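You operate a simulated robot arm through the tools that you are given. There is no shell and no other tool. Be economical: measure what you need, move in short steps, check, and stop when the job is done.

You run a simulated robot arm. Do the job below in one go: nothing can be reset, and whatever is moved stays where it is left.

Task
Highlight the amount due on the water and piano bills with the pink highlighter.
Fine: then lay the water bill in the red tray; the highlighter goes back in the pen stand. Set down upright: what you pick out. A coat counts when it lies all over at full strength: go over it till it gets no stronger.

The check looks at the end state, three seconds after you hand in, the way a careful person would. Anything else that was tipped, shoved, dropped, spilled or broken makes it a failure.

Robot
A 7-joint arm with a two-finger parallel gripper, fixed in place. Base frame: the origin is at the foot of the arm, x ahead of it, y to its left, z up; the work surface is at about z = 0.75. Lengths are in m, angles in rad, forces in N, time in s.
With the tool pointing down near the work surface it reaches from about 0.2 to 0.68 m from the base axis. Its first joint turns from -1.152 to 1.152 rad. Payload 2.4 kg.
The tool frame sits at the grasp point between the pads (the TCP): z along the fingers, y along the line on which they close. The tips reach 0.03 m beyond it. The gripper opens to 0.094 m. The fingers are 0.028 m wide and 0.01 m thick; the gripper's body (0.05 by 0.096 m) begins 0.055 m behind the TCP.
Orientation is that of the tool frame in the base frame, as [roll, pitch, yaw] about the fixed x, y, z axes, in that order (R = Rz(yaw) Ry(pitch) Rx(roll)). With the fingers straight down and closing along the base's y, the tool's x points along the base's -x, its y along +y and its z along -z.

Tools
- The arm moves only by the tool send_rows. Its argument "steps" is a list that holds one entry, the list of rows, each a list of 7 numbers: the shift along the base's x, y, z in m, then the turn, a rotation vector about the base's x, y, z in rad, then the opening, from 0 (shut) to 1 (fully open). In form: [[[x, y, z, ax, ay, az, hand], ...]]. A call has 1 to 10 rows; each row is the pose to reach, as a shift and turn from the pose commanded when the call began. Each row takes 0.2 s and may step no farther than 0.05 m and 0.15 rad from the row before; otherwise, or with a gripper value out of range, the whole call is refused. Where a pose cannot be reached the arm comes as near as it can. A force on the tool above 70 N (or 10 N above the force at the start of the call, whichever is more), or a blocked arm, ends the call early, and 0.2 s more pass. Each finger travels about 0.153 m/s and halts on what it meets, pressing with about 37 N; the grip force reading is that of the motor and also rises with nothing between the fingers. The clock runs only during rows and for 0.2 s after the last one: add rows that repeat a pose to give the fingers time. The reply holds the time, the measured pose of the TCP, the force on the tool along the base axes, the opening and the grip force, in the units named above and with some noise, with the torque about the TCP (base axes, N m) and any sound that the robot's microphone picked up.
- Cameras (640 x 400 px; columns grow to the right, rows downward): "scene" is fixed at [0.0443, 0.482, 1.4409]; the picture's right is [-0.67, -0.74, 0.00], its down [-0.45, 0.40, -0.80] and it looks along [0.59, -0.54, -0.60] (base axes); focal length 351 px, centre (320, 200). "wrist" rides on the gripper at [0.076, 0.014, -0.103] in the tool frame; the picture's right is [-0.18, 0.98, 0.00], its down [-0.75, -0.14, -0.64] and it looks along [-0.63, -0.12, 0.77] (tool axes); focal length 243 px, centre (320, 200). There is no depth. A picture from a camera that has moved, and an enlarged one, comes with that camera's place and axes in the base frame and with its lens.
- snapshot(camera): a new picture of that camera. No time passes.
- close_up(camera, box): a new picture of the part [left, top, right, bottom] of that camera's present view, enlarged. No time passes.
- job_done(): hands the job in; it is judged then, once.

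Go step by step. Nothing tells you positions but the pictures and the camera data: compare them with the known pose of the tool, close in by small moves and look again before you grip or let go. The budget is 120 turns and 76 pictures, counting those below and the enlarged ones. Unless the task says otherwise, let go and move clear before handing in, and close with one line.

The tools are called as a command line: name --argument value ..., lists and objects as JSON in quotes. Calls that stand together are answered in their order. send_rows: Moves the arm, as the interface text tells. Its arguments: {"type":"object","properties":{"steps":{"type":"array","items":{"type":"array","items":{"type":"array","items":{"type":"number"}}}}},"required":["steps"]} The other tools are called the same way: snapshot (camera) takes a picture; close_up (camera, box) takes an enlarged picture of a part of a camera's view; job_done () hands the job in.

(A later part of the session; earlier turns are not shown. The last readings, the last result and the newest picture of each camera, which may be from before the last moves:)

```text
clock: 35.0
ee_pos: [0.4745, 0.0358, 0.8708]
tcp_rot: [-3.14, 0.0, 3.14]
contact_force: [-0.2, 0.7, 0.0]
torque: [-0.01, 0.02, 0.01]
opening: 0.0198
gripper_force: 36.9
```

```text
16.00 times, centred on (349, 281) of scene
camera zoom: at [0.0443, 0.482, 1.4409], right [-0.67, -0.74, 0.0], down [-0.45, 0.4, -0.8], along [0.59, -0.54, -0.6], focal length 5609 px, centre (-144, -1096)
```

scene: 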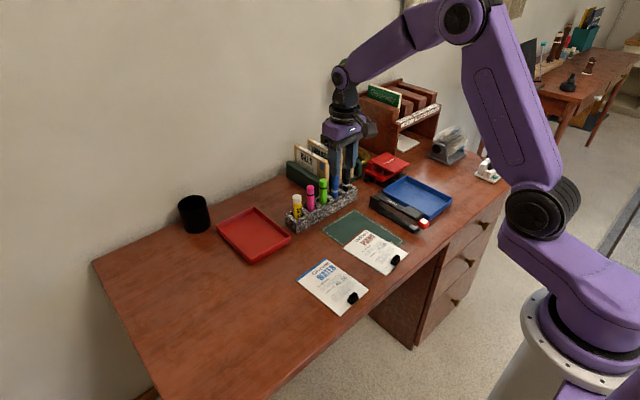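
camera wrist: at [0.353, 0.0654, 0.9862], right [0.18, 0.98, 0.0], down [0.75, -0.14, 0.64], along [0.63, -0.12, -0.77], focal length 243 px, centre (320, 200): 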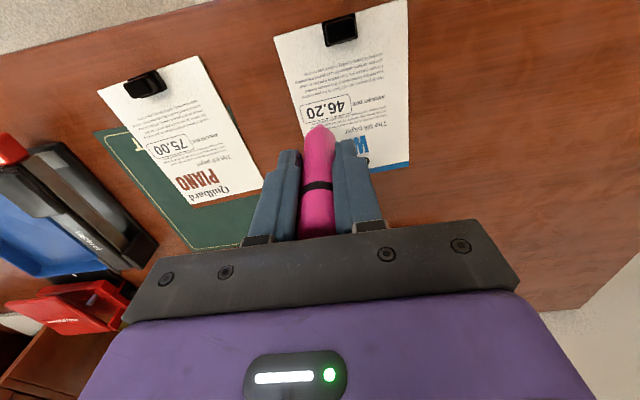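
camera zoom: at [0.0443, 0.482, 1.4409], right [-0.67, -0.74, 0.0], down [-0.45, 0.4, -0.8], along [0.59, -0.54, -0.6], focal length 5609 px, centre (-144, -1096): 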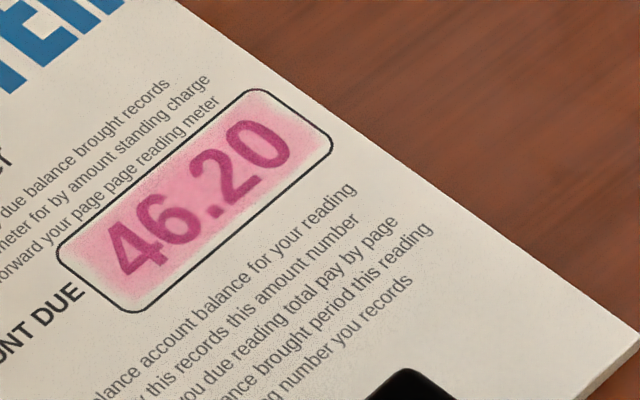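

Slightly paler in the middle. I'll run one more thorough set, middle first.

send_rows --steps '[[[-0.037, 0, -0.025, 0, 0, 0, 0], [-0.04, 0, -0.0428, 0, 0, 0, 0], [-0.0403, 0.008, -0.0428, 0, 0, 0, 0], [-0.0406, 0.016, -0.0428, 0, 0, 0, 0], [-0.041, 0.025, -0.0428, 0, 0, 0, 0], [-0.0413, 0.034, -0.0428, 0, 0, 0, 0], [-0.0416, 0.042, -0.0428, 0, 0, 0, 0], [-0.0438, 0.042, -0.0428, 0, 0, 0, 0]]]'

send_rows --steps '[[[0.0003, -0.008, -0.0002, 0, 0, 0, 0], [0.0006, -0.016, -0.0002, 0, 0, 0, 0], [0.001, -0.025, -0.0002, 0, 0, 0, 0], [0.0013, -0.034, -0.0002, 0, 0, 0, 0], [0.0016, -0.042, -0.0002, 0, 0, 0, 0], [-0.002, -0.042, -0.0002, 0, 0, 0, 0], [-0.0025, -0.032, -0.0002, 0, 0, 0, 0], [-0.003, -0.021, -0.0002, 0, 0, 0, 0], [-0.0035, -0.01, -0.0002, 0, 0, 0, 0], [-0.0038, 0, -0.0002, 0, 0, 0, 0]]]'

send_rows --steps '[[[0.008, 0.0, -0.0003, 0, 0, 0, 0], [0.0083, -0.008, -0.0003, 0, 0, 0, 0], [0.0086, -0.016, -0.0003, 0, 0, 0, 0], [0.009, -0.025, -0.0003, 0, 0, 0, 0], [0.0093, -0.034, -0.0003, 0, 0, 0, 0], [0.0096, -0.042, -0.0003, 0, 0, 0, 0], [0.0115, -0.042, -0.0003, 0, 0, 0, 0], [0.0111, -0.032, -0.0003, 0, 0, 0, 0], [0.0107, -0.021, -0.0003, 0, 0, 0, 0], [0.01, 0, -0.0003, 0, 0, 0, 0]]]'

send_rows --steps '[[[0.0, 0.0, 0.012, 0, 0, 0, 0], [0.01, -0.021, 0.04, 0, 0, 0, 0], [0.035, -0.042, 0.0426, 0, 0, 0, 0]]]'

close_up --camera "wrist" --box '[310, 30, 380, 78]'

close_up --camera "scene" --box '[337, 272, 361, 290]'

```text
clock: 36.8
ee_pos: [0.4311, 0.0752, 0.8275]
tcp_rot: [-3.14, 0.005, -3.141]
contact_force: [3.8, -0.5, 12.9]
torque: [-0.01, -0.29, -0.02]
opening: 0.0199
gripper_force: 37.0
```

```text
clock: 39.0
ee_pos: [0.4259, 0.0754, 0.8274]
tcp_rot: [-3.141, 0.0, 3.141]
contact_force: [0.4, -4.9, 15.5]
torque: [-0.33, -0.05, -0.03]
opening: 0.0199
gripper_force: 37.1
```

```text
clock: 41.2
ee_pos: [0.4385, 0.0774, 0.8268]
tcp_rot: [-3.141, -0.001, -3.141]
contact_force: [0.9, -3.4, 9.7]
torque: [-0.2, -0.02, 0.04]
opening: 0.0197
gripper_force: 37.3
```

```text
clock: 42.0
ee_pos: [0.4704, 0.0348, 0.8703]
tcp_rot: [3.14, 0.0, -3.141]
contact_force: [0.0, 0.1, -1.0]
torque: [0.0, 0.02, 0.02]
opening: 0.0199
gripper_force: 36.9
```

```text
8.33 times, centred on (345, 54) of wrist
camera zoom: at [0.3952, 0.0495, 0.9722], right [0.18, 0.98, 0.0], down [0.75, -0.14, 0.64], along [0.63, -0.12, -0.77], focal length 2022 px, centre (112, 1417)
```

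zoom: 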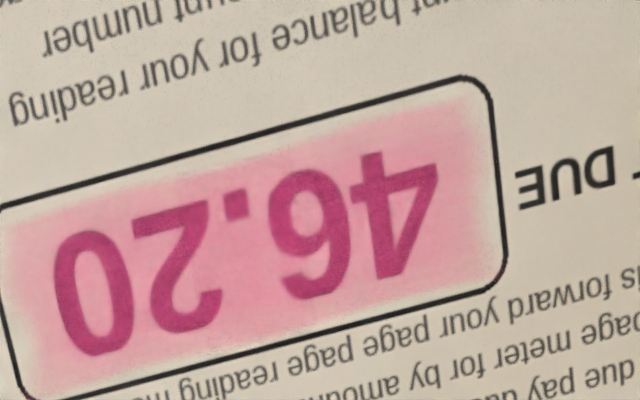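

```text
16.00 times, centred on (349, 281) of scene
camera zoom: at [0.0443, 0.4821, 1.4409], right [-0.67, -0.74, 0.0], down [-0.45, 0.4, -0.8], along [0.59, -0.54, -0.6], focal length 5609 px, centre (-144, -1096)
```

zoom: 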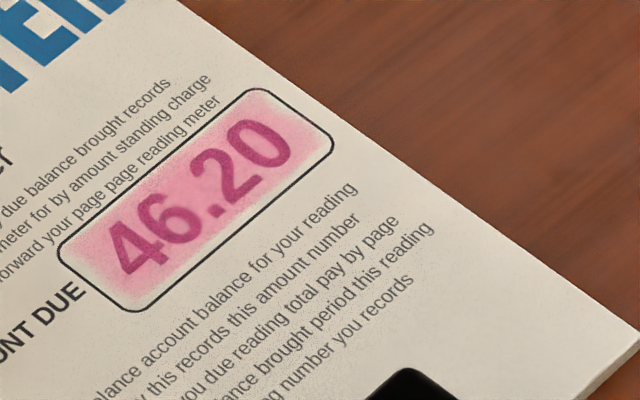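

Looks uniform and almost unchanged. One more confirming set, then compare from the same viewpoint.

send_rows --steps '[[[-0.033, 0, -0.025, 0, 0, 0, 0], [-0.034, 0, -0.0429, 0, 0, 0, 0], [-0.0343, 0.008, -0.0429, 0, 0, 0, 0], [-0.0346, 0.016, -0.0429, 0, 0, 0, 0], [-0.035, 0.025, -0.0429, 0, 0, 0, 0], [-0.0353, 0.034, -0.0429, 0, 0, 0, 0], [-0.0356, 0.042, -0.0429, 0, 0, 0, 0], [-0.0388, 0.042, -0.0429, 0, 0, 0, 0]]]'

send_rows --steps '[[[0.0003, -0.008, -0.0003, 0, 0, 0, 0], [0.0006, -0.016, -0.0003, 0, 0, 0, 0], [0.001, -0.025, -0.0003, 0, 0, 0, 0], [0.0013, -0.034, -0.0003, 0, 0, 0, 0], [0.0016, -0.042, -0.0003, 0, 0, 0, 0], [-0.002, -0.042, -0.0003, 0, 0, 0, 0], [-0.0025, -0.032, -0.0003, 0, 0, 0, 0], [-0.003, -0.021, -0.0003, 0, 0, 0, 0], [-0.0035, -0.01, -0.0003, 0, 0, 0, 0], [-0.0038, 0, -0.0003, 0, 0, 0, 0]]]'

send_rows --steps '[[[-0.0025, 0.0, -0.0003, 0, 0, 0, 0], [-0.0022, -0.008, -0.0003, 0, 0, 0, 0], [-0.0019, -0.016, -0.0003, 0, 0, 0, 0], [-0.0015, -0.025, -0.0003, 0, 0, 0, 0], [-0.0012, -0.034, -0.0003, 0, 0, 0, 0], [-0.001, -0.042, -0.0003, 0, 0, 0, 0], [0, -0.042, 0.012, 0, 0, 0, 0], [0.02, -0.042, 0.035, 0, 0, 0, 0], [0.043, -0.042, 0.0432, 0, 0, 0, 0]]]'

close_up --camera "wrist" --box '[310, 30, 380, 78]'

```text
clock: 43.8
ee_pos: [0.4341, 0.0763, 0.8261]
tcp_rot: [3.139, 0.005, -3.14]
contact_force: [7.7, -1.6, 21.3]
torque: [-0.15, -0.59, 0.0]
opening: 0.0195
gripper_force: 36.7
```

```text
clock: 46.0
ee_pos: [0.4293, 0.0756, 0.8256]
tcp_rot: [3.141, 0.002, 3.137]
contact_force: [-0.4, -9.5, 30.2]
torque: [-0.69, -0.08, -0.04]
opening: 0.0203
gripper_force: 37.4
```

```text
clock: 48.0
ee_pos: [0.4733, 0.0371, 0.872]
tcp_rot: [-3.141, -0.002, -3.14]
contact_force: [1.1, 0.8, 0.1]
torque: [-0.01, -0.01, 0.0]
opening: 0.02
gripper_force: 37.0
```

```text
8.33 times, centred on (345, 54) of wrist
camera zoom: at [0.3967, 0.0519, 0.9735], right [0.18, 0.98, 0.0], down [0.75, -0.14, 0.64], along [0.63, -0.12, -0.77], focal length 2022 px, centre (112, 1417)
```

zoom: 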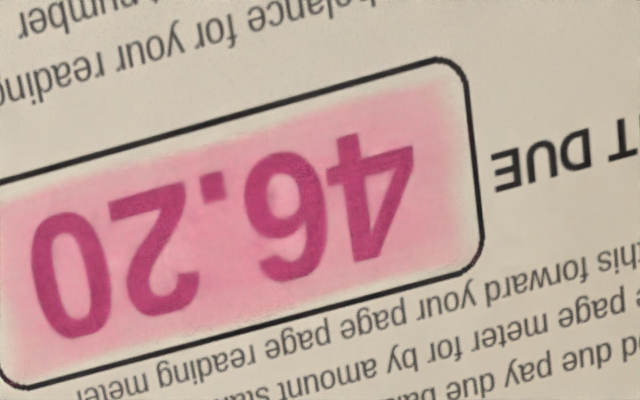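

Unchanged from the previous set, so the water coat is at full strength. Next: piano bill, hover beside its amount box.

send_rows --steps '[[[0, -0.04, 0.01, 0, 0, 0, 0], [0, -0.08, 0.01, 0, 0, 0, 0], [0, -0.12, 0.01, 0, 0, 0, 0], [-0.01, -0.149, 0.005, 0, 0, 0, 0], [-0.015, -0.149, 0.0, 0, 0, 0, 0]]]'

snapshot --camera "wrist"

close_up --camera "wrist" --box '[270, 50, 380, 120]'

close_up --camera "scene" --box '[360, 220, 410, 260]'

```text
clock: 49.2
ee_pos: [0.4579, -0.115, 0.8713]
tcp_rot: [3.141, 0.0, -3.14]
contact_force: [-0.2, 0.6, -1.2]
torque: [0.03, 0.0, -0.03]
opening: 0.0198
gripper_force: 36.7
```

```text
34 pictures are left
camera wrist: at [0.3816, -0.1007, 0.9747], right [0.18, 0.98, 0.0], down [0.75, -0.14, 0.64], along [0.63, -0.12, -0.77], focal length 243 px, centre (320, 200)
```

wrist: 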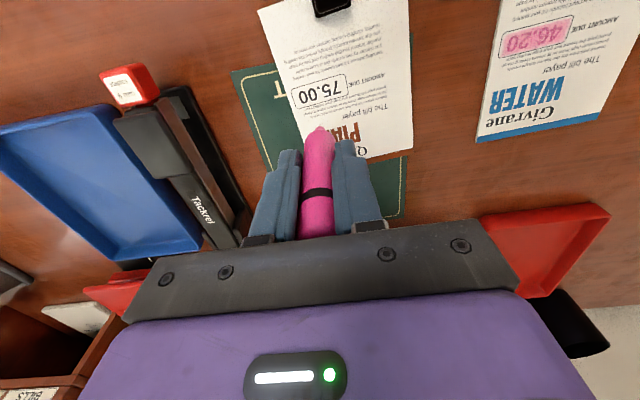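

```text
5.71 times, centred on (325, 85) of wrist
camera zoom: at [0.3816, -0.1007, 0.9747], right [0.18, 0.98, 0.0], down [0.75, -0.14, 0.64], along [0.63, -0.12, -0.77], focal length 1386 px, centre (291, 857)
```

zoom: 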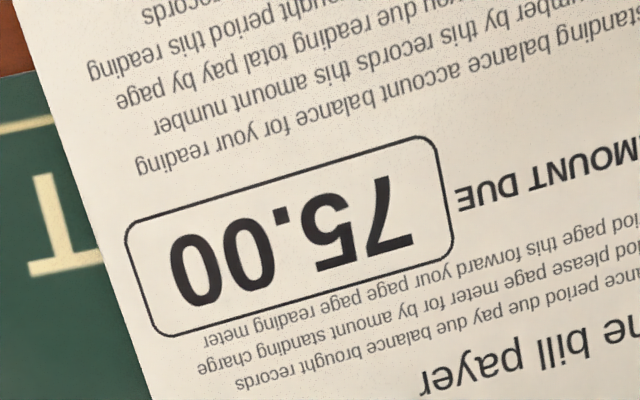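

```text
10.00 times, centred on (385, 240) of scene
camera zoom: at [0.0443, 0.482, 1.4409], right [-0.67, -0.74, 0.0], down [-0.45, 0.4, -0.8], along [0.59, -0.54, -0.6], focal length 3506 px, centre (-330, -200)
```

zoom: 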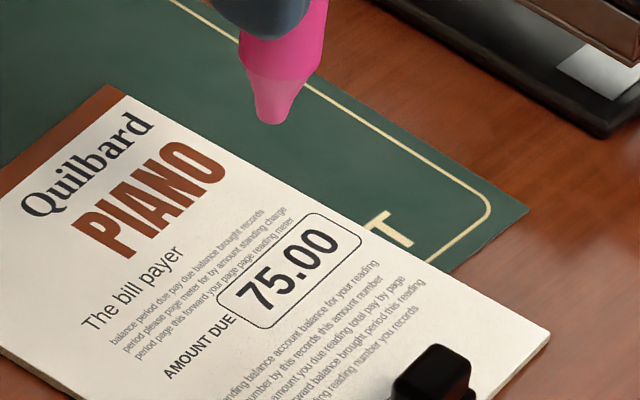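

Piano box centre ≈ (0.4436, -0.113), rotated about -0.085 rad. I'll lower at its centre.

send_rows --steps '[[[-0.0149, 0.002, -0.025, 0, 0, 0, 0], [-0.0149, 0.002, -0.038, 0, 0, 0, 0], [-0.0149, 0.002, -0.041, 0, 0, 0, 0], [-0.0149, 0.002, -0.041, 0, 0, 0, 0]]]'

close_up --camera "wrist" --box '[270, 70, 380, 140]'

close_up --camera "scene" --box '[360, 220, 410, 260]'

```text
clock: 50.2
ee_pos: [0.4431, -0.1134, 0.829]
tcp_rot: [-3.142, 0.0, -3.142]
contact_force: [0.4, -0.6, -0.2]
torque: [-0.03, -0.01, 0.01]
opening: 0.0198
gripper_force: 36.7
```

```text
5.71 times, centred on (325, 105) of wrist
camera zoom: at [0.3665, -0.0982, 0.9314], right [0.18, 0.98, 0.0], down [0.75, -0.14, 0.64], along [0.63, -0.12, -0.77], focal length 1386 px, centre (291, 743)
```

zoom: 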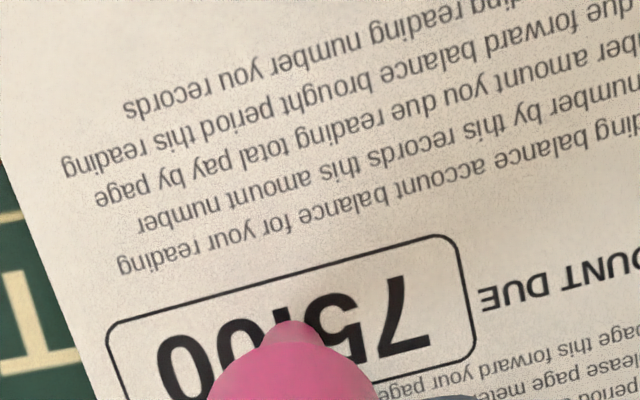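

```text
10.00 times, centred on (385, 240) of scene
camera zoom: at [0.0443, 0.482, 1.4409], right [-0.67, -0.74, 0.0], down [-0.45, 0.4, -0.8], along [0.59, -0.54, -0.6], focal length 3506 px, centre (-330, -200)
```

zoom: 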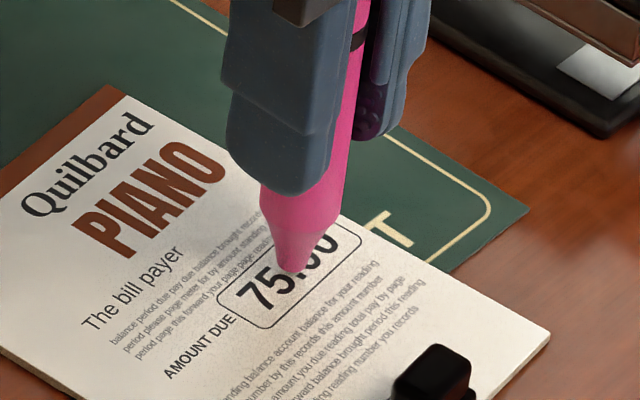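

Nib is centred. Lower and stroke.

send_rows --steps '[[[-0.0005, 0, -0.001, 0, 0, 0, 0], [-0.0005, 0, -0.002, 0, 0, 0, 0], [-0.0005, 0, -0.002, 0, 0, 0, 0]]]'

```text
clock: 51.0
ee_pos: [0.4415, -0.1122, 0.8277]
tcp_rot: [3.14, 0.0, 3.141]
contact_force: [0.5, -0.1, -0.5]
torque: [0.02, 0.03, -0.03]
opening: 0.0199
gripper_force: 37.3
```

send_rows --steps '[[[0, 0, -0.001, 0, 0, 0, 0], [0, 0, -0.0015, 0, 0, 0, 0], [0, 0, -0.0015, 0, 0, 0, 0]]]'

```text
clock: 51.8
ee_pos: [0.4423, -0.1124, 0.8255]
tcp_rot: [-3.141, 0.0, -3.14]
contact_force: [0.1, 0.2, 0.4]
torque: [0.03, 0.0, 0.02]
opening: 0.02
gripper_force: 36.5
```

send_rows --steps '[[[0, 0, -0.0007, 0, 0, 0, 0], [0, 0, -0.0012, 0, 0, 0, 0], [0, 0, -0.0012, 0, 0, 0, 0]]]'

```text
clock: 52.6
ee_pos: [0.4424, -0.1139, 0.8262]
tcp_rot: [3.142, 0.002, -3.14]
contact_force: [-1.6, 1.4, 26.5]
torque: [0.14, 0.14, -0.02]
opening: 0.0195
gripper_force: 37.0
```

Contact. Ease up 0.8 mm and stroke all three lanes.

send_rows --steps '[[[-0.0008, 0.01, -0.0006, 0, 0, 0, 0], [-0.0017, 0.02, -0.0006, 0, 0, 0, 0], [-0.0009, 0.01, -0.0006, 0, 0, 0, 0], [0, 0, -0.0006, 0, 0, 0, 0], [0.0009, -0.01, -0.0006, 0, 0, 0, 0], [0.0018, -0.021, -0.0006, 0, 0, 0, 0], [-0.0032, -0.021, -0.0006, 0, 0, 0, 0], [-0.0041, -0.01, -0.0006, 0, 0, 0, 0], [-0.005, 0, -0.0006, 0, 0, 0, 0], [-0.0067, 0.02, -0.0006, 0, 0, 0, 0]]]'

close_up --camera "wrist" --box '[240, 70, 350, 140]'

```text
clock: 54.8
ee_pos: [0.4339, -0.0932, 0.8235]
tcp_rot: [-3.141, -0.001, -3.141]
contact_force: [0.9, -7.1, 18.8]
torque: [-0.45, -0.06, -0.05]
opening: 0.02
gripper_force: 36.9
```

```text
5.71 times, centred on (295, 105) of wrist
camera zoom: at [0.3588, -0.0784, 0.9253], right [0.18, 0.98, 0.0], down [0.75, -0.14, 0.64], along [0.63, -0.12, -0.77], focal length 1386 px, centre (463, 743)
```

zoom: 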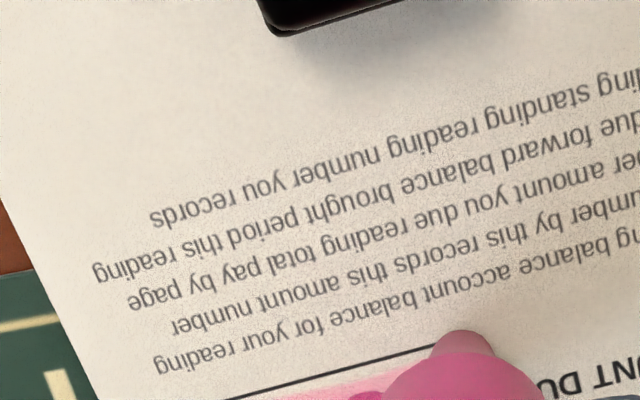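

Tinting well. Ease pressure slightly and continue lanes.

send_rows --steps '[[[0.001, -0.001, 0.0005, 0, 0, 0, 0], [0.0019, -0.011, 0.0005, 0, 0, 0, 0], [0.0028, -0.021, 0.0005, 0, 0, 0, 0], [0.0036, -0.031, 0.0005, 0, 0, 0, 0], [0.0044, -0.04, 0.0005, 0, 0, 0, 0], [0.009, -0.04, 0.0005, 0, 0, 0, 0], [0.0081, -0.03, 0.0005, 0, 0, 0, 0], [0.0073, -0.02, 0.0005, 0, 0, 0, 0], [0.0065, -0.01, 0.0005, 0, 0, 0, 0], [0.0057, 0, 0.0005, 0, 0, 0, 0]]]'

send_rows --steps '[[[0.0042, 0, 0, 0, 0, 0, 0], [0.0051, -0.01, 0, 0, 0, 0, 0], [0.006, -0.02, 0, 0, 0, 0, 0], [0.0068, -0.03, 0, 0, 0, 0, 0], [0.0076, -0.04, 0, 0, 0, 0, 0], [0.0068, -0.03, 0, 0, 0, 0, 0], [0.006, -0.02, 0, 0, 0, 0, 0], [0.0051, -0.01, 0, 0, 0, 0, 0], [0.0042, 0, 0, 0, 0, 0, 0], [0.0, 0, 0, 0, 0, 0, 0]]]'

send_rows --steps '[[[-0.0025, 0, -0.0003, 0, 0, 0, 0], [-0.0016, -0.01, -0.0003, 0, 0, 0, 0], [-0.0007, -0.02, -0.0003, 0, 0, 0, 0], [0.0001, -0.03, -0.0003, 0, 0, 0, 0], [0.0009, -0.04, -0.0003, 0, 0, 0, 0], [-0.002, -0.04, -0.0003, 0, 0, 0, 0], [-0.0028, -0.03, -0.0003, 0, 0, 0, 0], [-0.0036, -0.02, -0.0003, 0, 0, 0, 0], [-0.0044, -0.01, -0.0003, 0, 0, 0, 0], [-0.0052, 0, -0.0003, 0, 0, 0, 0]]]'

close_up --camera "scene" --box '[360, 220, 410, 260]'

```text
clock: 57.0
ee_pos: [0.4421, -0.0923, 0.8255]
tcp_rot: [-3.141, -0.001, 3.141]
contact_force: [-0.3, -0.1, -0.4]
torque: [0.01, 0.02, 0.0]
opening: 0.0204
gripper_force: 36.9
```

```text
clock: 59.2
ee_pos: [0.4419, -0.0918, 0.8245]
tcp_rot: [-3.142, -0.001, 3.141]
contact_force: [0.2, 0.7, -0.3]
torque: [0.01, -0.03, 0.01]
opening: 0.02
gripper_force: 36.9
```

```text
clock: 61.4
ee_pos: [0.4354, -0.0921, 0.8253]
tcp_rot: [-3.141, -0.001, 3.14]
contact_force: [0.5, -0.2, -0.4]
torque: [-0.02, 0.02, 0.02]
opening: 0.0198
gripper_force: 36.9
```

```text
10.00 times, centred on (385, 240) of scene
camera zoom: at [0.0443, 0.482, 1.4409], right [-0.67, -0.74, 0.0], down [-0.45, 0.4, -0.8], along [0.59, -0.54, -0.6], focal length 3506 px, centre (-330, -200)
```

zoom: 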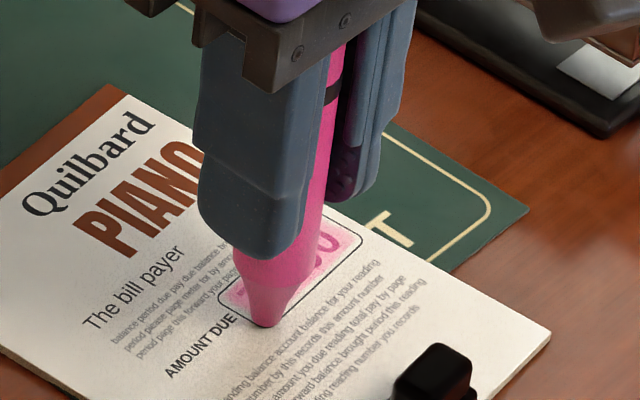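

Contact was lost in those passes; press 1 mm lower and redo.

send_rows --steps '[[[0.0, 0, -0.001, 0, 0, 0, 0], [0.0008, -0.01, -0.001, 0, 0, 0, 0], [0.0017, -0.02, -0.001, 0, 0, 0, 0], [0.0025, -0.03, -0.001, 0, 0, 0, 0], [0.0034, -0.041, -0.001, 0, 0, 0, 0], [0.0025, -0.03, -0.001, 0, 0, 0, 0], [0.0017, -0.02, -0.001, 0, 0, 0, 0], [0.0008, -0.01, -0.001, 0, 0, 0, 0], [0, 0, -0.001, 0, 0, 0, 0], [0.004, 0, -0.001, 0, 0, 0, 0]]]'

```text
clock: 63.6
ee_pos: [0.4405, -0.0918, 0.8229]
tcp_rot: [3.14, -0.002, -3.14]
contact_force: [-3.6, -1.0, 9.8]
torque: [-0.05, 0.26, 0.03]
opening: 0.0197
gripper_force: 37.0
```

send_rows --steps '[[[0.0008, -0.01, 0, 0, 0, 0, 0], [0.0017, -0.02, 0, 0, 0, 0, 0], [0.0025, -0.03, 0, 0, 0, 0, 0], [0.0034, -0.041, 0, 0, 0, 0, 0], [0.0025, -0.03, 0, 0, 0, 0, 0], [0.0017, -0.02, 0, 0, 0, 0, 0], [0.0008, -0.01, 0, 0, 0, 0, 0], [0, 0, 0, 0, 0, 0, 0], [0.004, 0, 0, 0, 0, 0, 0]]]'

send_rows --steps '[[[0.0008, -0.01, -0.0003, 0, 0, 0, 0], [0.0017, -0.02, -0.0003, 0, 0, 0, 0], [0.0025, -0.03, -0.0003, 0, 0, 0, 0], [0.0034, -0.041, -0.0003, 0, 0, 0, 0], [0.0025, -0.03, -0.0003, 0, 0, 0, 0], [0.0017, -0.02, -0.0003, 0, 0, 0, 0], [0.0008, -0.01, -0.0003, 0, 0, 0, 0], [0, 0, -0.0003, 0, 0, 0, 0], [-0.004, 0, -0.0003, 0, 0, 0, 0]]]'

send_rows --steps '[[[0.0, 0, 0.012, 0, 0, 0, 0], [0.01, -0.01, 0.035, 0, 0, 0, 0], [0.04, -0.02, 0.0426, 0, 0, 0, 0]]]'

close_up --camera "wrist" --box '[270, 20, 360, 82]'

```text
clock: 65.6
ee_pos: [0.4437, -0.0908, 0.8224]
tcp_rot: [3.141, 0.0, -3.139]
contact_force: [-3.0, 0.4, 7.5]
torque: [0.02, 0.25, 0.0]
opening: 0.02
gripper_force: 37.1
```

```text
clock: 67.6
ee_pos: [0.4397, -0.0917, 0.8236]
tcp_rot: [-3.142, 0.001, -3.138]
contact_force: [3.1, 1.6, 8.1]
torque: [0.1, -0.21, -0.03]
opening: 0.0198
gripper_force: 37.1
```

```text
clock: 68.4
ee_pos: [0.479, -0.1096, 0.8665]
tcp_rot: [3.141, -0.004, -3.141]
contact_force: [0.2, 1.0, 0.6]
torque: [0.0, 0.03, 0.02]
opening: 0.0198
gripper_force: 37.2
```

```text
6.45 times, centred on (315, 51) of wrist
camera zoom: at [0.4027, -0.0952, 0.969], right [0.18, 0.98, 0.0], down [0.75, -0.14, 0.64], along [0.63, -0.12, -0.77], focal length 1565 px, centre (352, 1161)
```

zoom: 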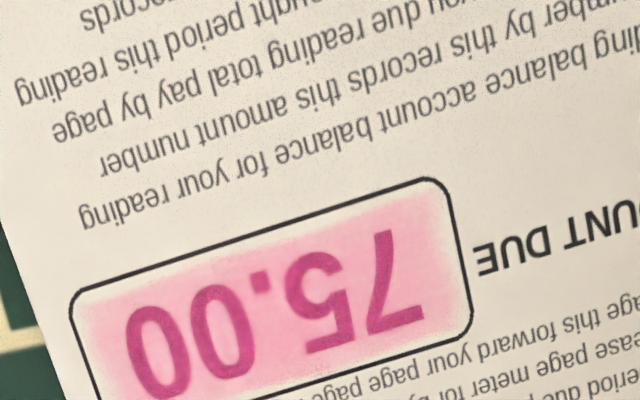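

Nearly matches the water coat. Another confirming set over all lanes.

send_rows --steps '[[[-0.035, 0.015, -0.025, 0, 0, 0, 0], [-0.04, 0.02, -0.0429, 0, 0, 0, 0], [-0.0392, 0.01, -0.0429, 0, 0, 0, 0], [-0.0383, 0.0, -0.0429, 0, 0, 0, 0], [-0.0375, -0.01, -0.0429, 0, 0, 0, 0], [-0.0366, -0.021, -0.0429, 0, 0, 0, 0], [-0.0406, -0.021, -0.0429, 0, 0, 0, 0], [-0.0415, -0.01, -0.0429, 0, 0, 0, 0], [-0.0423, 0, -0.0429, 0, 0, 0, 0], [-0.044, 0.02, -0.0429, 0, 0, 0, 0]]]'

send_rows --steps '[[[0.002, 0, -0.0003, 0, 0, 0, 0], [0.0028, -0.01, -0.0003, 0, 0, 0, 0], [0.0037, -0.02, -0.0003, 0, 0, 0, 0], [0.0045, -0.03, -0.0003, 0, 0, 0, 0], [0.0054, -0.041, -0.0003, 0, 0, 0, 0], [0.0115, -0.041, -0.0003, 0, 0, 0, 0], [0.0106, -0.03, -0.0003, 0, 0, 0, 0], [0.0097, -0.02, -0.0003, 0, 0, 0, 0], [0.0088, -0.01, -0.0003, 0, 0, 0, 0], [0.008, 0, -0.0003, 0, 0, 0, 0]]]'

send_rows --steps '[[[-0.002, 0, -0.0002, 0, 0, 0, 0], [-0.0012, -0.01, -0.0002, 0, 0, 0, 0], [-0.0003, -0.02, -0.0002, 0, 0, 0, 0], [0.0006, -0.03, -0.0002, 0, 0, 0, 0], [0.0015, -0.041, -0.0002, 0, 0, 0, 0], [0.002, -0.04, 0.012, 0, 0, 0, 0], [0.01, -0.03, 0.035, 0, 0, 0, 0], [0.036, -0.02, 0.0432, 0, 0, 0, 0]]]'

close_up --camera "wrist" --box '[270, 20, 360, 82]'

close_up --camera "scene" --box '[280, 180, 430, 310]'

```text
clock: 70.6
ee_pos: [0.4356, -0.0938, 0.8235]
tcp_rot: [3.141, 0.003, -3.141]
contact_force: [-0.2, -7.8, 24.8]
torque: [-0.52, -0.06, 0.03]
opening: 0.0201
gripper_force: 36.6
```

```text
clock: 72.8
ee_pos: [0.4445, -0.0928, 0.8221]
tcp_rot: [3.141, 0.0, -3.141]
contact_force: [-0.6, 0.1, -0.1]
torque: [-0.01, -0.03, 0.03]
opening: 0.0201
gripper_force: 37.4
```

```text
clock: 74.6
ee_pos: [0.4783, -0.1102, 0.8642]
tcp_rot: [-3.141, -0.001, -3.14]
contact_force: [-0.7, 0.7, -0.6]
torque: [0.05, 0.04, 0.04]
opening: 0.0201
gripper_force: 37.1
```

```text
6.45 times, centred on (315, 51) of wrist
camera zoom: at [0.4033, -0.0955, 0.9661], right [0.18, 0.98, 0.0], down [0.75, -0.14, 0.64], along [0.63, -0.12, -0.77], focal length 1565 px, centre (352, 1161)
```

zoom: 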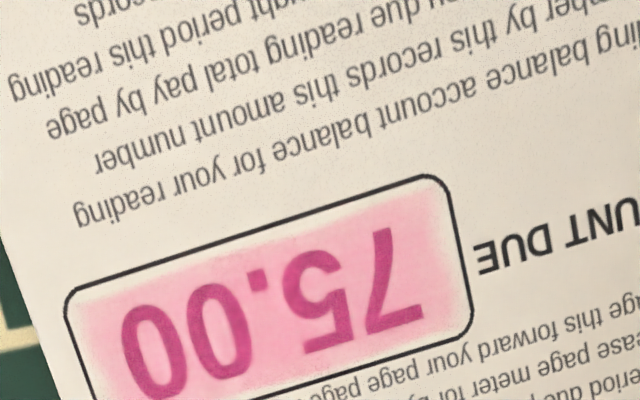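

```text
3.08 times, centred on (355, 245) of scene
camera zoom: at [0.0443, 0.482, 1.4409], right [-0.67, -0.74, 0.0], down [-0.45, 0.4, -0.8], along [0.59, -0.54, -0.6], focal length 1079 px, centre (212, 62)
```

zoom: 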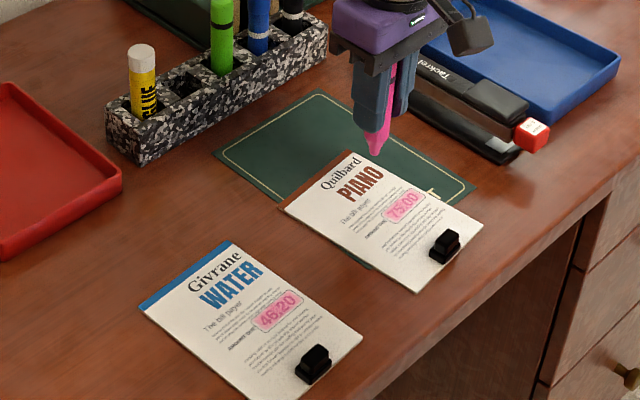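

Unchanged and uniform. One safety pass on the +x lane and middle where contact was in doubt, then look again.

send_rows --steps '[[[-0.03, 0.01, -0.025, 0, 0, 0, 0], [-0.034, 0.02, -0.0439, 0, 0, 0, 0], [-0.0332, 0.01, -0.0439, 0, 0, 0, 0], [-0.0323, 0.0, -0.0439, 0, 0, 0, 0], [-0.0315, -0.01, -0.0439, 0, 0, 0, 0], [-0.0306, -0.021, -0.0439, 0, 0, 0, 0], [-0.0336, -0.021, -0.0439, 0, 0, 0, 0], [-0.0345, -0.01, -0.0439, 0, 0, 0, 0], [-0.0353, 0, -0.0439, 0, 0, 0, 0], [-0.037, 0.02, -0.0439, 0, 0, 0, 0]]]'

send_rows --steps '[[[0.0025, 0, 0, 0, 0, 0, 0], [0.0034, -0.01, 0, 0, 0, 0, 0], [0.0042, -0.02, 0, 0, 0, 0, 0], [0.005, -0.03, 0, 0, 0, 0, 0], [0.0059, -0.041, 0, 0, 0, 0, 0], [0.0059, -0.041, 0.012, 0, 0, 0, 0], [0.015, -0.03, 0.035, 0, 0, 0, 0], [0.037, -0.02, 0.0439, 0, 0, 0, 0]]]'

close_up --camera "wrist" --box '[270, 20, 360, 82]'

snapshot --camera "wrist"

```text
clock: 76.8
ee_pos: [0.4427, -0.0948, 0.8208]
tcp_rot: [-3.139, 0.003, 3.141]
contact_force: [2.7, -10.0, 29.5]
torque: [-0.67, -0.16, -0.01]
opening: 0.0201
gripper_force: 37.3
```

```text
clock: 78.6
ee_pos: [0.4806, -0.1125, 0.8621]
tcp_rot: [3.14, 0.0, 3.142]
contact_force: [0.1, -0.2, 0.0]
torque: [0.01, -0.02, -0.01]
opening: 0.0198
gripper_force: 36.9
```

```text
6.45 times, centred on (315, 51) of wrist
camera zoom: at [0.4036, -0.0972, 0.9648], right [0.18, 0.98, 0.0], down [0.75, -0.14, 0.64], along [0.63, -0.12, -0.77], focal length 1565 px, centre (352, 1161)
```

zoom: 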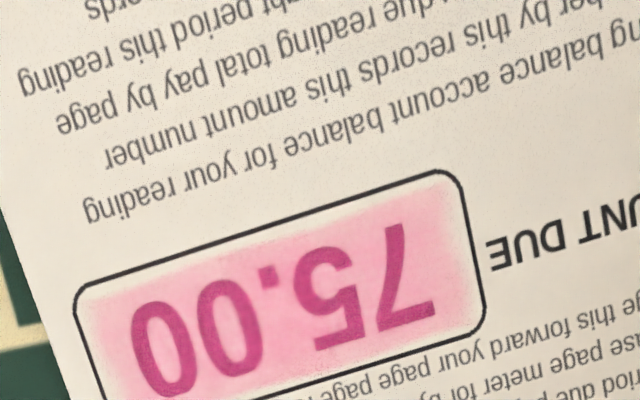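

```text
23 pictures are left
camera wrist: at [0.4036, -0.0972, 0.9648], right [0.18, 0.98, 0.0], down [0.75, -0.14, 0.64], along [0.63, -0.12, -0.77], focal length 243 px, centre (320, 200)
```

wrist: 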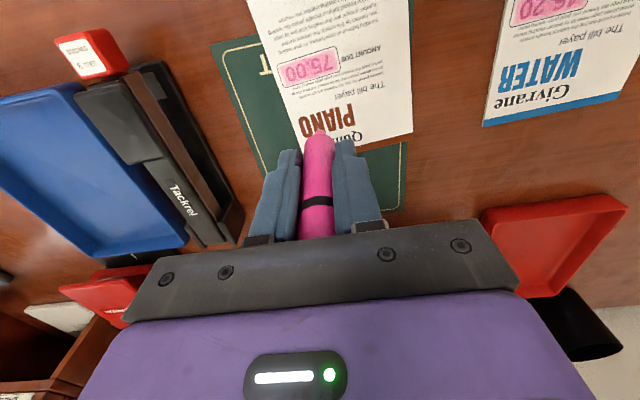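

Both coats are saturated. The pen has slipped up ~11 mm in the grip; now I'll carry it above its slot.

send_rows --steps '[[[0, 0, 0.045, 0, 0, 0, 0], [0, 0, 0.09, 0, 0, 0, 0], [0.02, 0.005, 0.113, 0, 0, 0, 0], [0.06, 0.018, 0.113, 0, 0, 0, 0], [0.1, 0.03, 0.113, 0, 0, 0, 0], [0.14, 0.043, 0.113, 0, 0, 0, 0], [0.17, 0.054, 0.113, 0, 0, 0, 0], [0.1903, 0.0605, 0.113, 0, 0, 0, 0], [0.1903, 0.0605, 0.113, 0, 0, 0, 0]]]'

close_up --camera "wrist" --box '[160, 30, 420, 190]'

close_up --camera "scene" --box '[270, 120, 380, 230]'

```text
clock: 80.6
ee_pos: [0.671, -0.0506, 0.9785]
tcp_rot: [3.142, -0.002, 3.141]
contact_force: [-0.4, 0.0, 0.3]
torque: [0.0, -0.02, 0.0]
opening: 0.02
gripper_force: 37.0
```

```text
2.46 times, centred on (290, 110) of wrist
camera zoom: at [0.595, -0.0367, 1.0809], right [0.18, 0.98, 0.0], down [0.75, -0.14, 0.64], along [0.63, -0.12, -0.77], focal length 597 px, centre (394, 422)
```

zoom: 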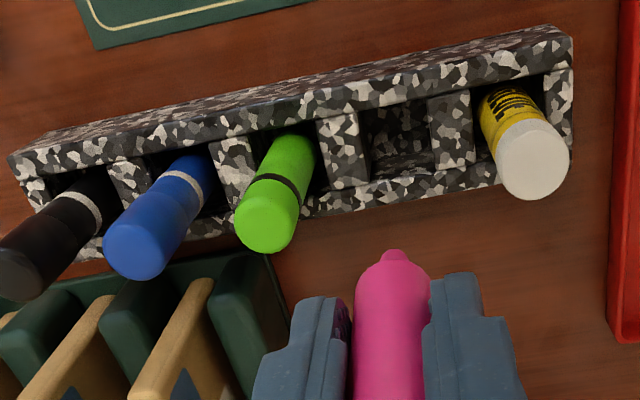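

```text
3.64 times, centred on (325, 175) of scene
camera zoom: at [0.0443, 0.4821, 1.4409], right [-0.67, -0.74, 0.0], down [-0.45, 0.4, -0.8], along [0.59, -0.54, -0.6], focal length 1275 px, centre (302, 291)
```

zoom: 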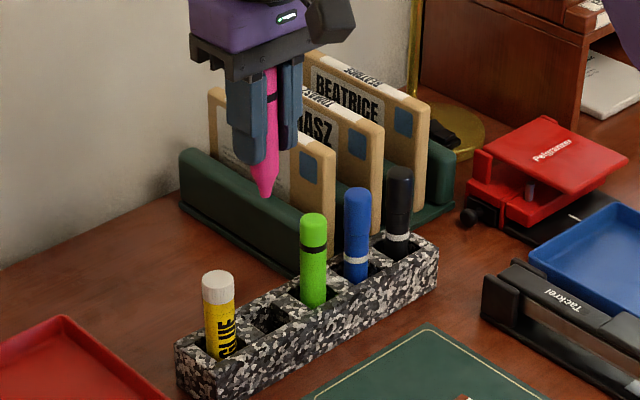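

The slot centre is about (0.6705, -0.049), right under the pen. Descend to just above the resting height.

send_rows --steps '[[[0, 0.001, -0.04, 0, 0, 0, 0], [0, 0.001, -0.08, 0, 0, 0, 0], [0, 0.001, -0.12, 0, 0, 0, 0], [0, 0.001, -0.14, 0, 0, 0, 0], [0, 0.001, -0.146, 0, 0, 0, 0]]]'

close_up --camera "scene" --box '[270, 120, 380, 230]'

snapshot --camera "wrist"

```text
clock: 81.8
ee_pos: [0.6721, -0.0508, 0.8304]
tcp_rot: [3.142, 0.0, -3.141]
contact_force: [0.2, 0.3, 0.5]
torque: [-0.01, -0.01, 0.02]
opening: 0.0197
gripper_force: 37.0
```

```text
3.64 times, centred on (325, 175) of scene
camera zoom: at [0.0443, 0.482, 1.4409], right [-0.67, -0.74, 0.0], down [-0.45, 0.4, -0.8], along [0.59, -0.54, -0.6], focal length 1275 px, centre (302, 291)
```

zoom: 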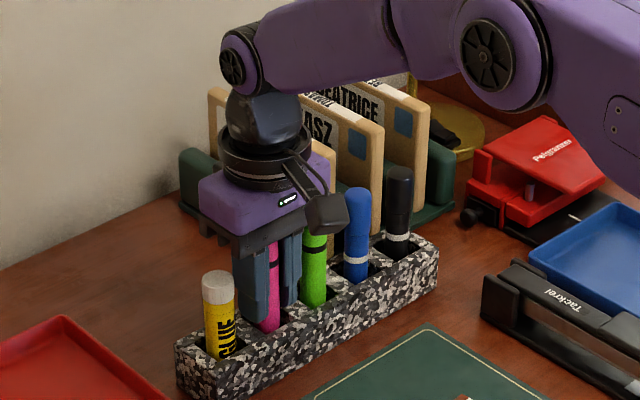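

```text
19 pictures are left
camera wrist: at [0.5951, -0.0361, 0.9333], right [0.18, 0.98, 0.0], down [0.75, -0.14, 0.64], along [0.63, -0.12, -0.77], focal length 243 px, centre (320, 200)
```

wrist: 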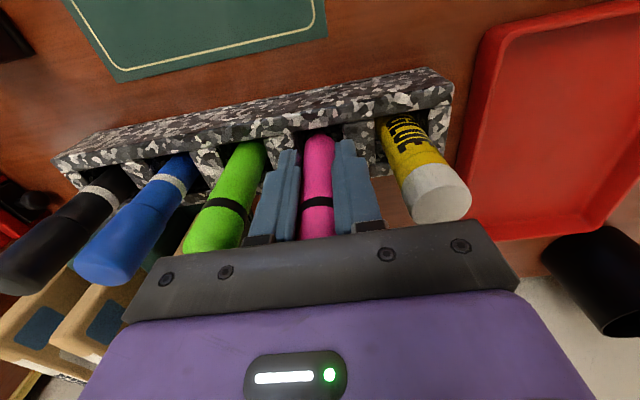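

Pen is in its slot, still clear of the floor. I'll lower gently a few more millimetres, watching force.

send_rows --steps '[[[0, 0, -0.003, 0, 0, 0, 0], [0, 0, -0.006, 0, 0, 0, 0], [0, 0, -0.006, 0, 0, 0, 0]]]'

```text
clock: 82.6
ee_pos: [0.67, -0.0504, 0.8259]
tcp_rot: [-3.141, -0.002, 3.141]
contact_force: [0.2, 0.3, -0.3]
torque: [0.0, -0.04, -0.05]
opening: 0.0199
gripper_force: 36.9
```

send_rows --steps '[[[0, 0, -0.002, 0, 0, 0, 0], [0, 0, -0.003, 0, 0, 0, 0], [0, 0, -0.003, 0, 0, 0, 0]]]'

```text
clock: 83.4
ee_pos: [0.6712, -0.0511, 0.8255]
tcp_rot: [-3.141, 0.003, 3.141]
contact_force: [-13.2, -1.0, 31.7]
torque: [0.06, 0.55, 0.02]
opening: 0.0202
gripper_force: 36.5
```

Bottom contact. Ease up 2 mm and release with a limited opening.

send_rows --steps '[[[0, 0, 0.0025, 0, 0, 0, 0], [0, 0, 0.0025, 0, 0, 0, 0.25], [0, 0, 0.0025, 0, 0, 0, 0.35], [0, 0, 0.0025, 0, 0, 0, 0.42], [0, 0, 0.0025, 0, 0, 0, 0.42]]]'

close_up --camera "wrist" --box '[180, 60, 480, 250]'

```text
clock: 84.6
ee_pos: [0.6709, -0.0517, 0.8249]
tcp_rot: [3.14, -0.001, -3.141]
contact_force: [0.3, -0.5, 1.1]
torque: [0.07, -0.01, 0.01]
opening: 0.0398
gripper_force: 0.1
```

```text
2.11 times, centred on (330, 155) of wrist
camera zoom: at [0.5939, -0.0369, 0.9276], right [0.18, 0.98, 0.0], down [0.75, -0.14, 0.64], along [0.63, -0.12, -0.77], focal length 511 px, centre (299, 295)
```

zoom: 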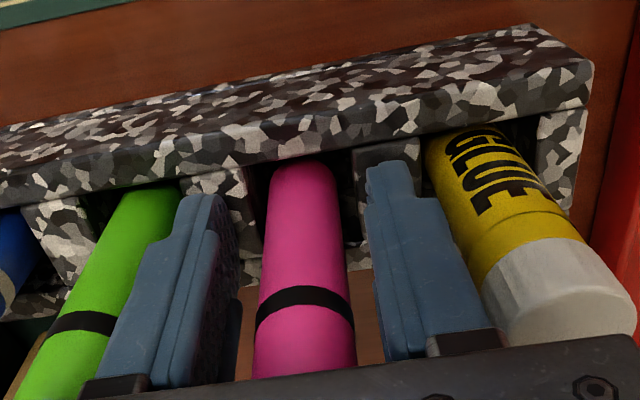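

The pen stands free in its slot. I'll rise straight up and go above the water bill's black clip.

send_rows --steps '[[[0, 0, 0.04, 0, 0, 0, 0.42], [0, 0, 0.08, 0, 0, 0, 0.42], [0, 0, 0.12, 0, 0, 0, 0.42], [0, 0, 0.15, 0, 0, 0, 0.42], [-0.04, 0.017, 0.15, 0, 0, 0, 0.42], [-0.08, 0.034, 0.15, 0, 0, 0, 0.42], [-0.12, 0.05, 0.15, 0, 0, 0, 0.42], [-0.16, 0.067, 0.145, 0, 0, 0, 0.42], [-0.2, 0.084, 0.13, 0, 0, 0, 0.42], [-0.24, 0.1, 0.11, 0, 0, 0, 0.42]]]'

send_rows --steps '[[[-0.03, 0.012, -0.02, 0, 0, 0, 0.42], [-0.058, 0.025, -0.05, 0, 0, 0, 0.42], [-0.058, 0.025, -0.06, 0, 0, 0, 0.42]]]'

snapshot --camera "wrist"

snapshot --camera "scene"

```text
clock: 86.8
ee_pos: [0.4313, 0.0519, 0.936]
tcp_rot: [3.141, 0.001, 3.141]
contact_force: [-1.1, 0.4, -0.3]
torque: [-0.01, -0.02, 0.02]
opening: 0.0396
gripper_force: 0.0
```

```text
clock: 87.6
ee_pos: [0.3705, 0.0738, 0.8745]
tcp_rot: [3.141, 0.002, -3.141]
contact_force: [0.4, -0.8, -0.6]
torque: [0.01, -0.01, 0.03]
opening: 0.0396
gripper_force: 0.0
```

```text
17 pictures are left
camera wrist: at [0.2947, 0.0886, 0.977], right [0.18, 0.98, 0.0], down [0.75, -0.14, 0.64], along [0.63, -0.12, -0.77], focal length 243 px, centre (320, 200)
```

wrist: 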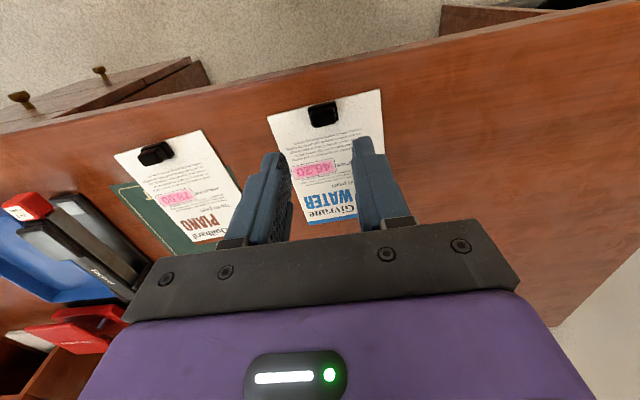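

```text
16 pictures are left
```

scene: 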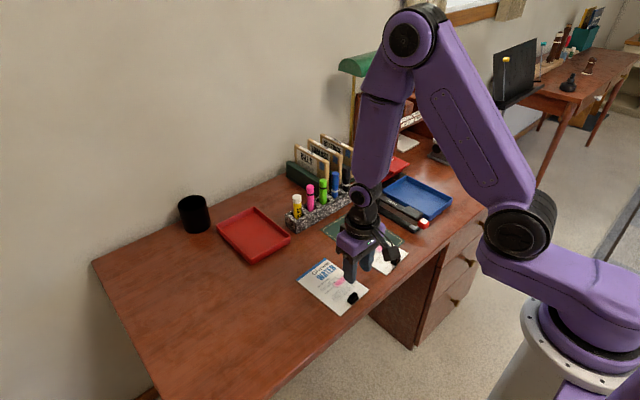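

close_up --camera "wrist" --box '[285, 85, 365, 140]'

close_up --camera "scene" --box '[325, 270, 375, 320]'

```text
7.27 times, centred on (325, 112) of wrist
camera zoom: at [0.2947, 0.0886, 0.977], right [0.18, 0.98, 0.0], down [0.75, -0.14, 0.64], along [0.63, -0.12, -0.77], focal length 1764 px, centre (284, 836)
```

zoom: 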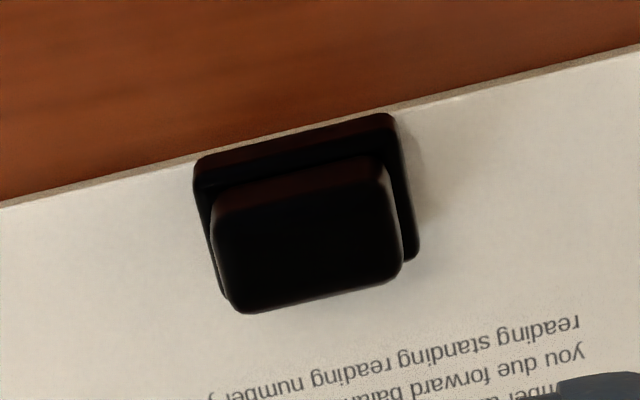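

```text
8.00 times, centred on (350, 295) of scene
camera zoom: at [0.0443, 0.4821, 1.4409], right [-0.67, -0.74, 0.0], down [-0.45, 0.4, -0.8], along [0.59, -0.54, -0.6], focal length 2804 px, centre (80, -560)
```

zoom: 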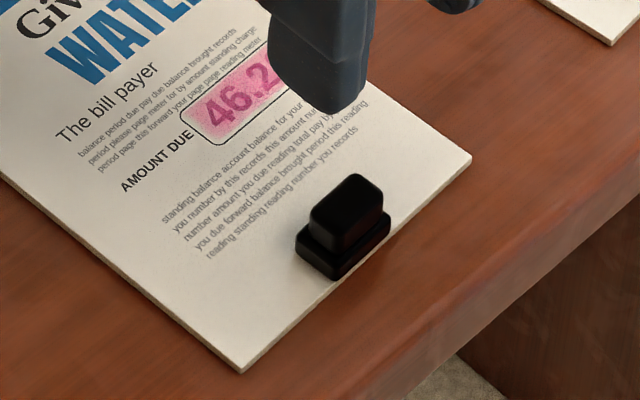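

The clip is a 22 mm wide block centred near (0.374, 0.076), top at z≈0.776. I'll descend around it with a slight yaw, stopping above the paper.

send_rows --steps '[[[0.0033, 0.0012, -0.02, 0, 0, 0.04, 0.42], [0.0033, 0.0012, -0.055, 0, 0, 0.04, 0.42], [0.0033, 0.0012, -0.075, 0, 0, 0.04, 0.42], [0.0033, 0.0012, -0.085, 0, 0, 0.04, 0.42], [0.0033, 0.0012, -0.085, 0, 0, 0.04, 0.42]]]'

close_up --camera "wrist" --box '[240, 80, 400, 200]'

close_up --camera "scene" --box '[325, 270, 375, 320]'

```text
clock: 88.8
ee_pos: [0.3741, 0.0755, 0.7911]
tcp_rot: [-3.141, 0.0, -3.102]
contact_force: [-0.6, -0.9, -0.7]
torque: [0.01, 0.02, -0.02]
opening: 0.0393
gripper_force: 0.2
```

```text
3.33 times, centred on (320, 140) of wrist
camera zoom: at [0.2988, 0.0877, 0.8926], right [0.14, 0.99, 0.0], down [0.76, -0.11, 0.64], along [0.64, -0.09, -0.77], focal length 809 px, centre (320, 400)
```

zoom: 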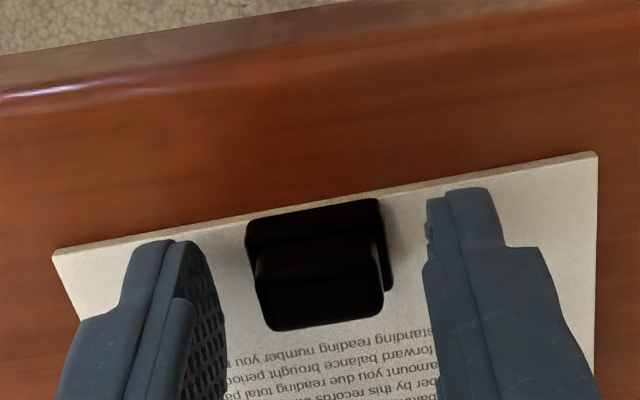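

```text
8.00 times, centred on (350, 295) of scene
camera zoom: at [0.0443, 0.482, 1.4409], right [-0.67, -0.74, 0.0], down [-0.45, 0.4, -0.8], along [0.59, -0.54, -0.6], focal length 2804 px, centre (80, -560)
```

zoom: 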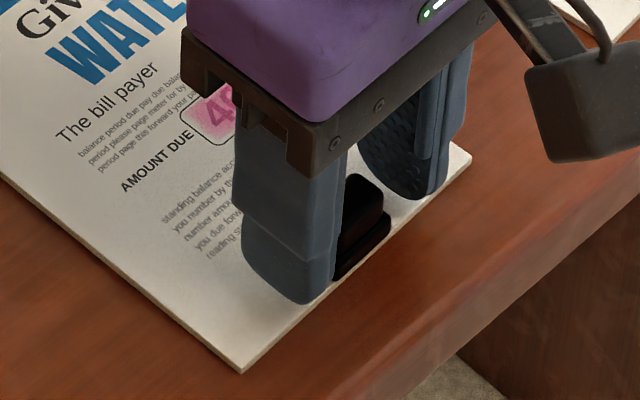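

Fingers straddle the clip symmetrically. Close.

send_rows --steps '[[[0, 0, 0, 0, 0, 0, 0.25], [0, 0, 0, 0, 0, 0, 0.1], [0, 0, 0, 0, 0, 0, 0], [0, 0, 0, 0, 0, 0, 0]]]'

send_rows --steps '[[[0, 0, 0.01, 0, 0, 0, 0], [0, 0, 0.03, 0, 0, 0, 0], [0, 0, 0.06, 0, 0, 0, 0], [0, 0, 0.09, 0, 0, 0, 0]]]'

snapshot --camera "scene"

```text
clock: 89.8
ee_pos: [0.3756, 0.0767, 0.7905]
tcp_rot: [-3.141, 0.002, -3.102]
contact_force: [-0.3, 0.3, 0.3]
torque: [-0.01, 0.05, -0.01]
opening: 0.0205
gripper_force: 36.6
```

```text
clock: 90.8
ee_pos: [0.3761, 0.0763, 0.8813]
tcp_rot: [3.141, -0.001, -3.102]
contact_force: [0.5, -0.1, -0.4]
torque: [-0.02, 0.02, -0.01]
opening: 0.0205
gripper_force: 37.3
```

```text
11 pictures are left
```

scene: 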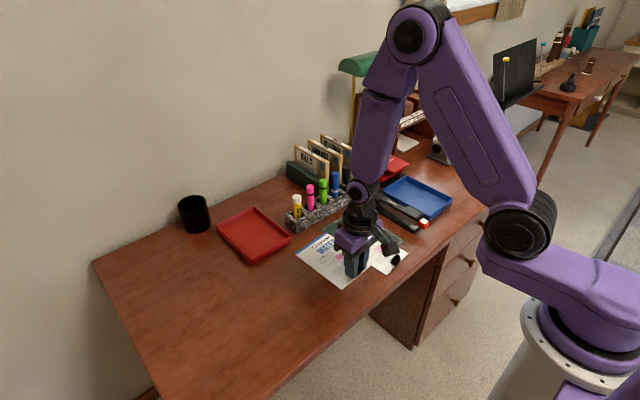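

The bill is lifted level. I'll move left first, then forward toward the tray, and check.

send_rows --steps '[[[0, 0.03, 0.02, 0, 0, 0, 0], [0.02, 0.044, 0.03, 0, 0, 0, 0], [0.06, 0.044, 0.03, 0, 0, 0, 0], [0.1, 0.044, 0.03, 0, 0, 0, 0], [0.14, 0.044, 0.03, 0, 0, 0, 0], [0.18, 0.044, 0.03, 0, 0, 0, 0], [0.2, 0.044, 0.03, 0, 0, 0, 0]]]'

snapshot --camera "wrist"

close_up --camera "scene" --box '[190, 160, 350, 280]'

```text
clock: 92.4
ee_pos: [0.5752, 0.1162, 0.9083]
tcp_rot: [-3.141, 0.0, -3.103]
contact_force: [-0.3, -0.8, -0.1]
torque: [0.01, 0.06, -0.01]
opening: 0.0207
gripper_force: 37.0
```

```text
10 pictures are left
camera wrist: at [0.4996, 0.1274, 1.011], right [0.14, 0.99, 0.0], down [0.76, -0.11, 0.64], along [0.63, -0.09, -0.77], focal length 243 px, centre (320, 200)
```

wrist: 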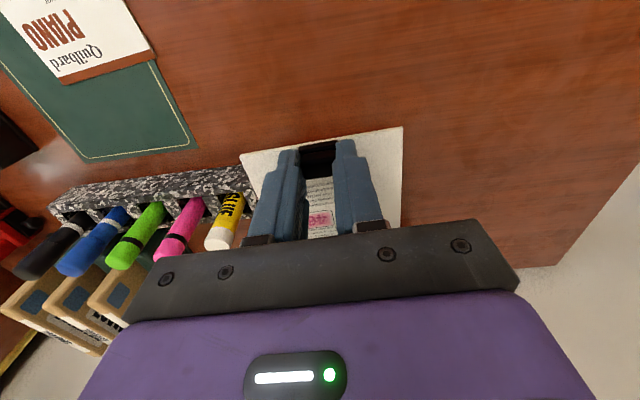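

```text
3.33 times, centred on (270, 220) of scene
camera zoom: at [0.0443, 0.482, 1.4409], right [-0.67, -0.74, 0.0], down [-0.45, 0.4, -0.8], along [0.59, -0.54, -0.6], focal length 1168 px, centre (487, 133)
```

zoom: 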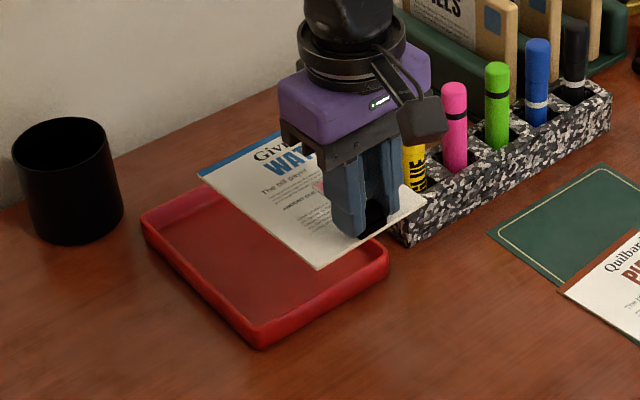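

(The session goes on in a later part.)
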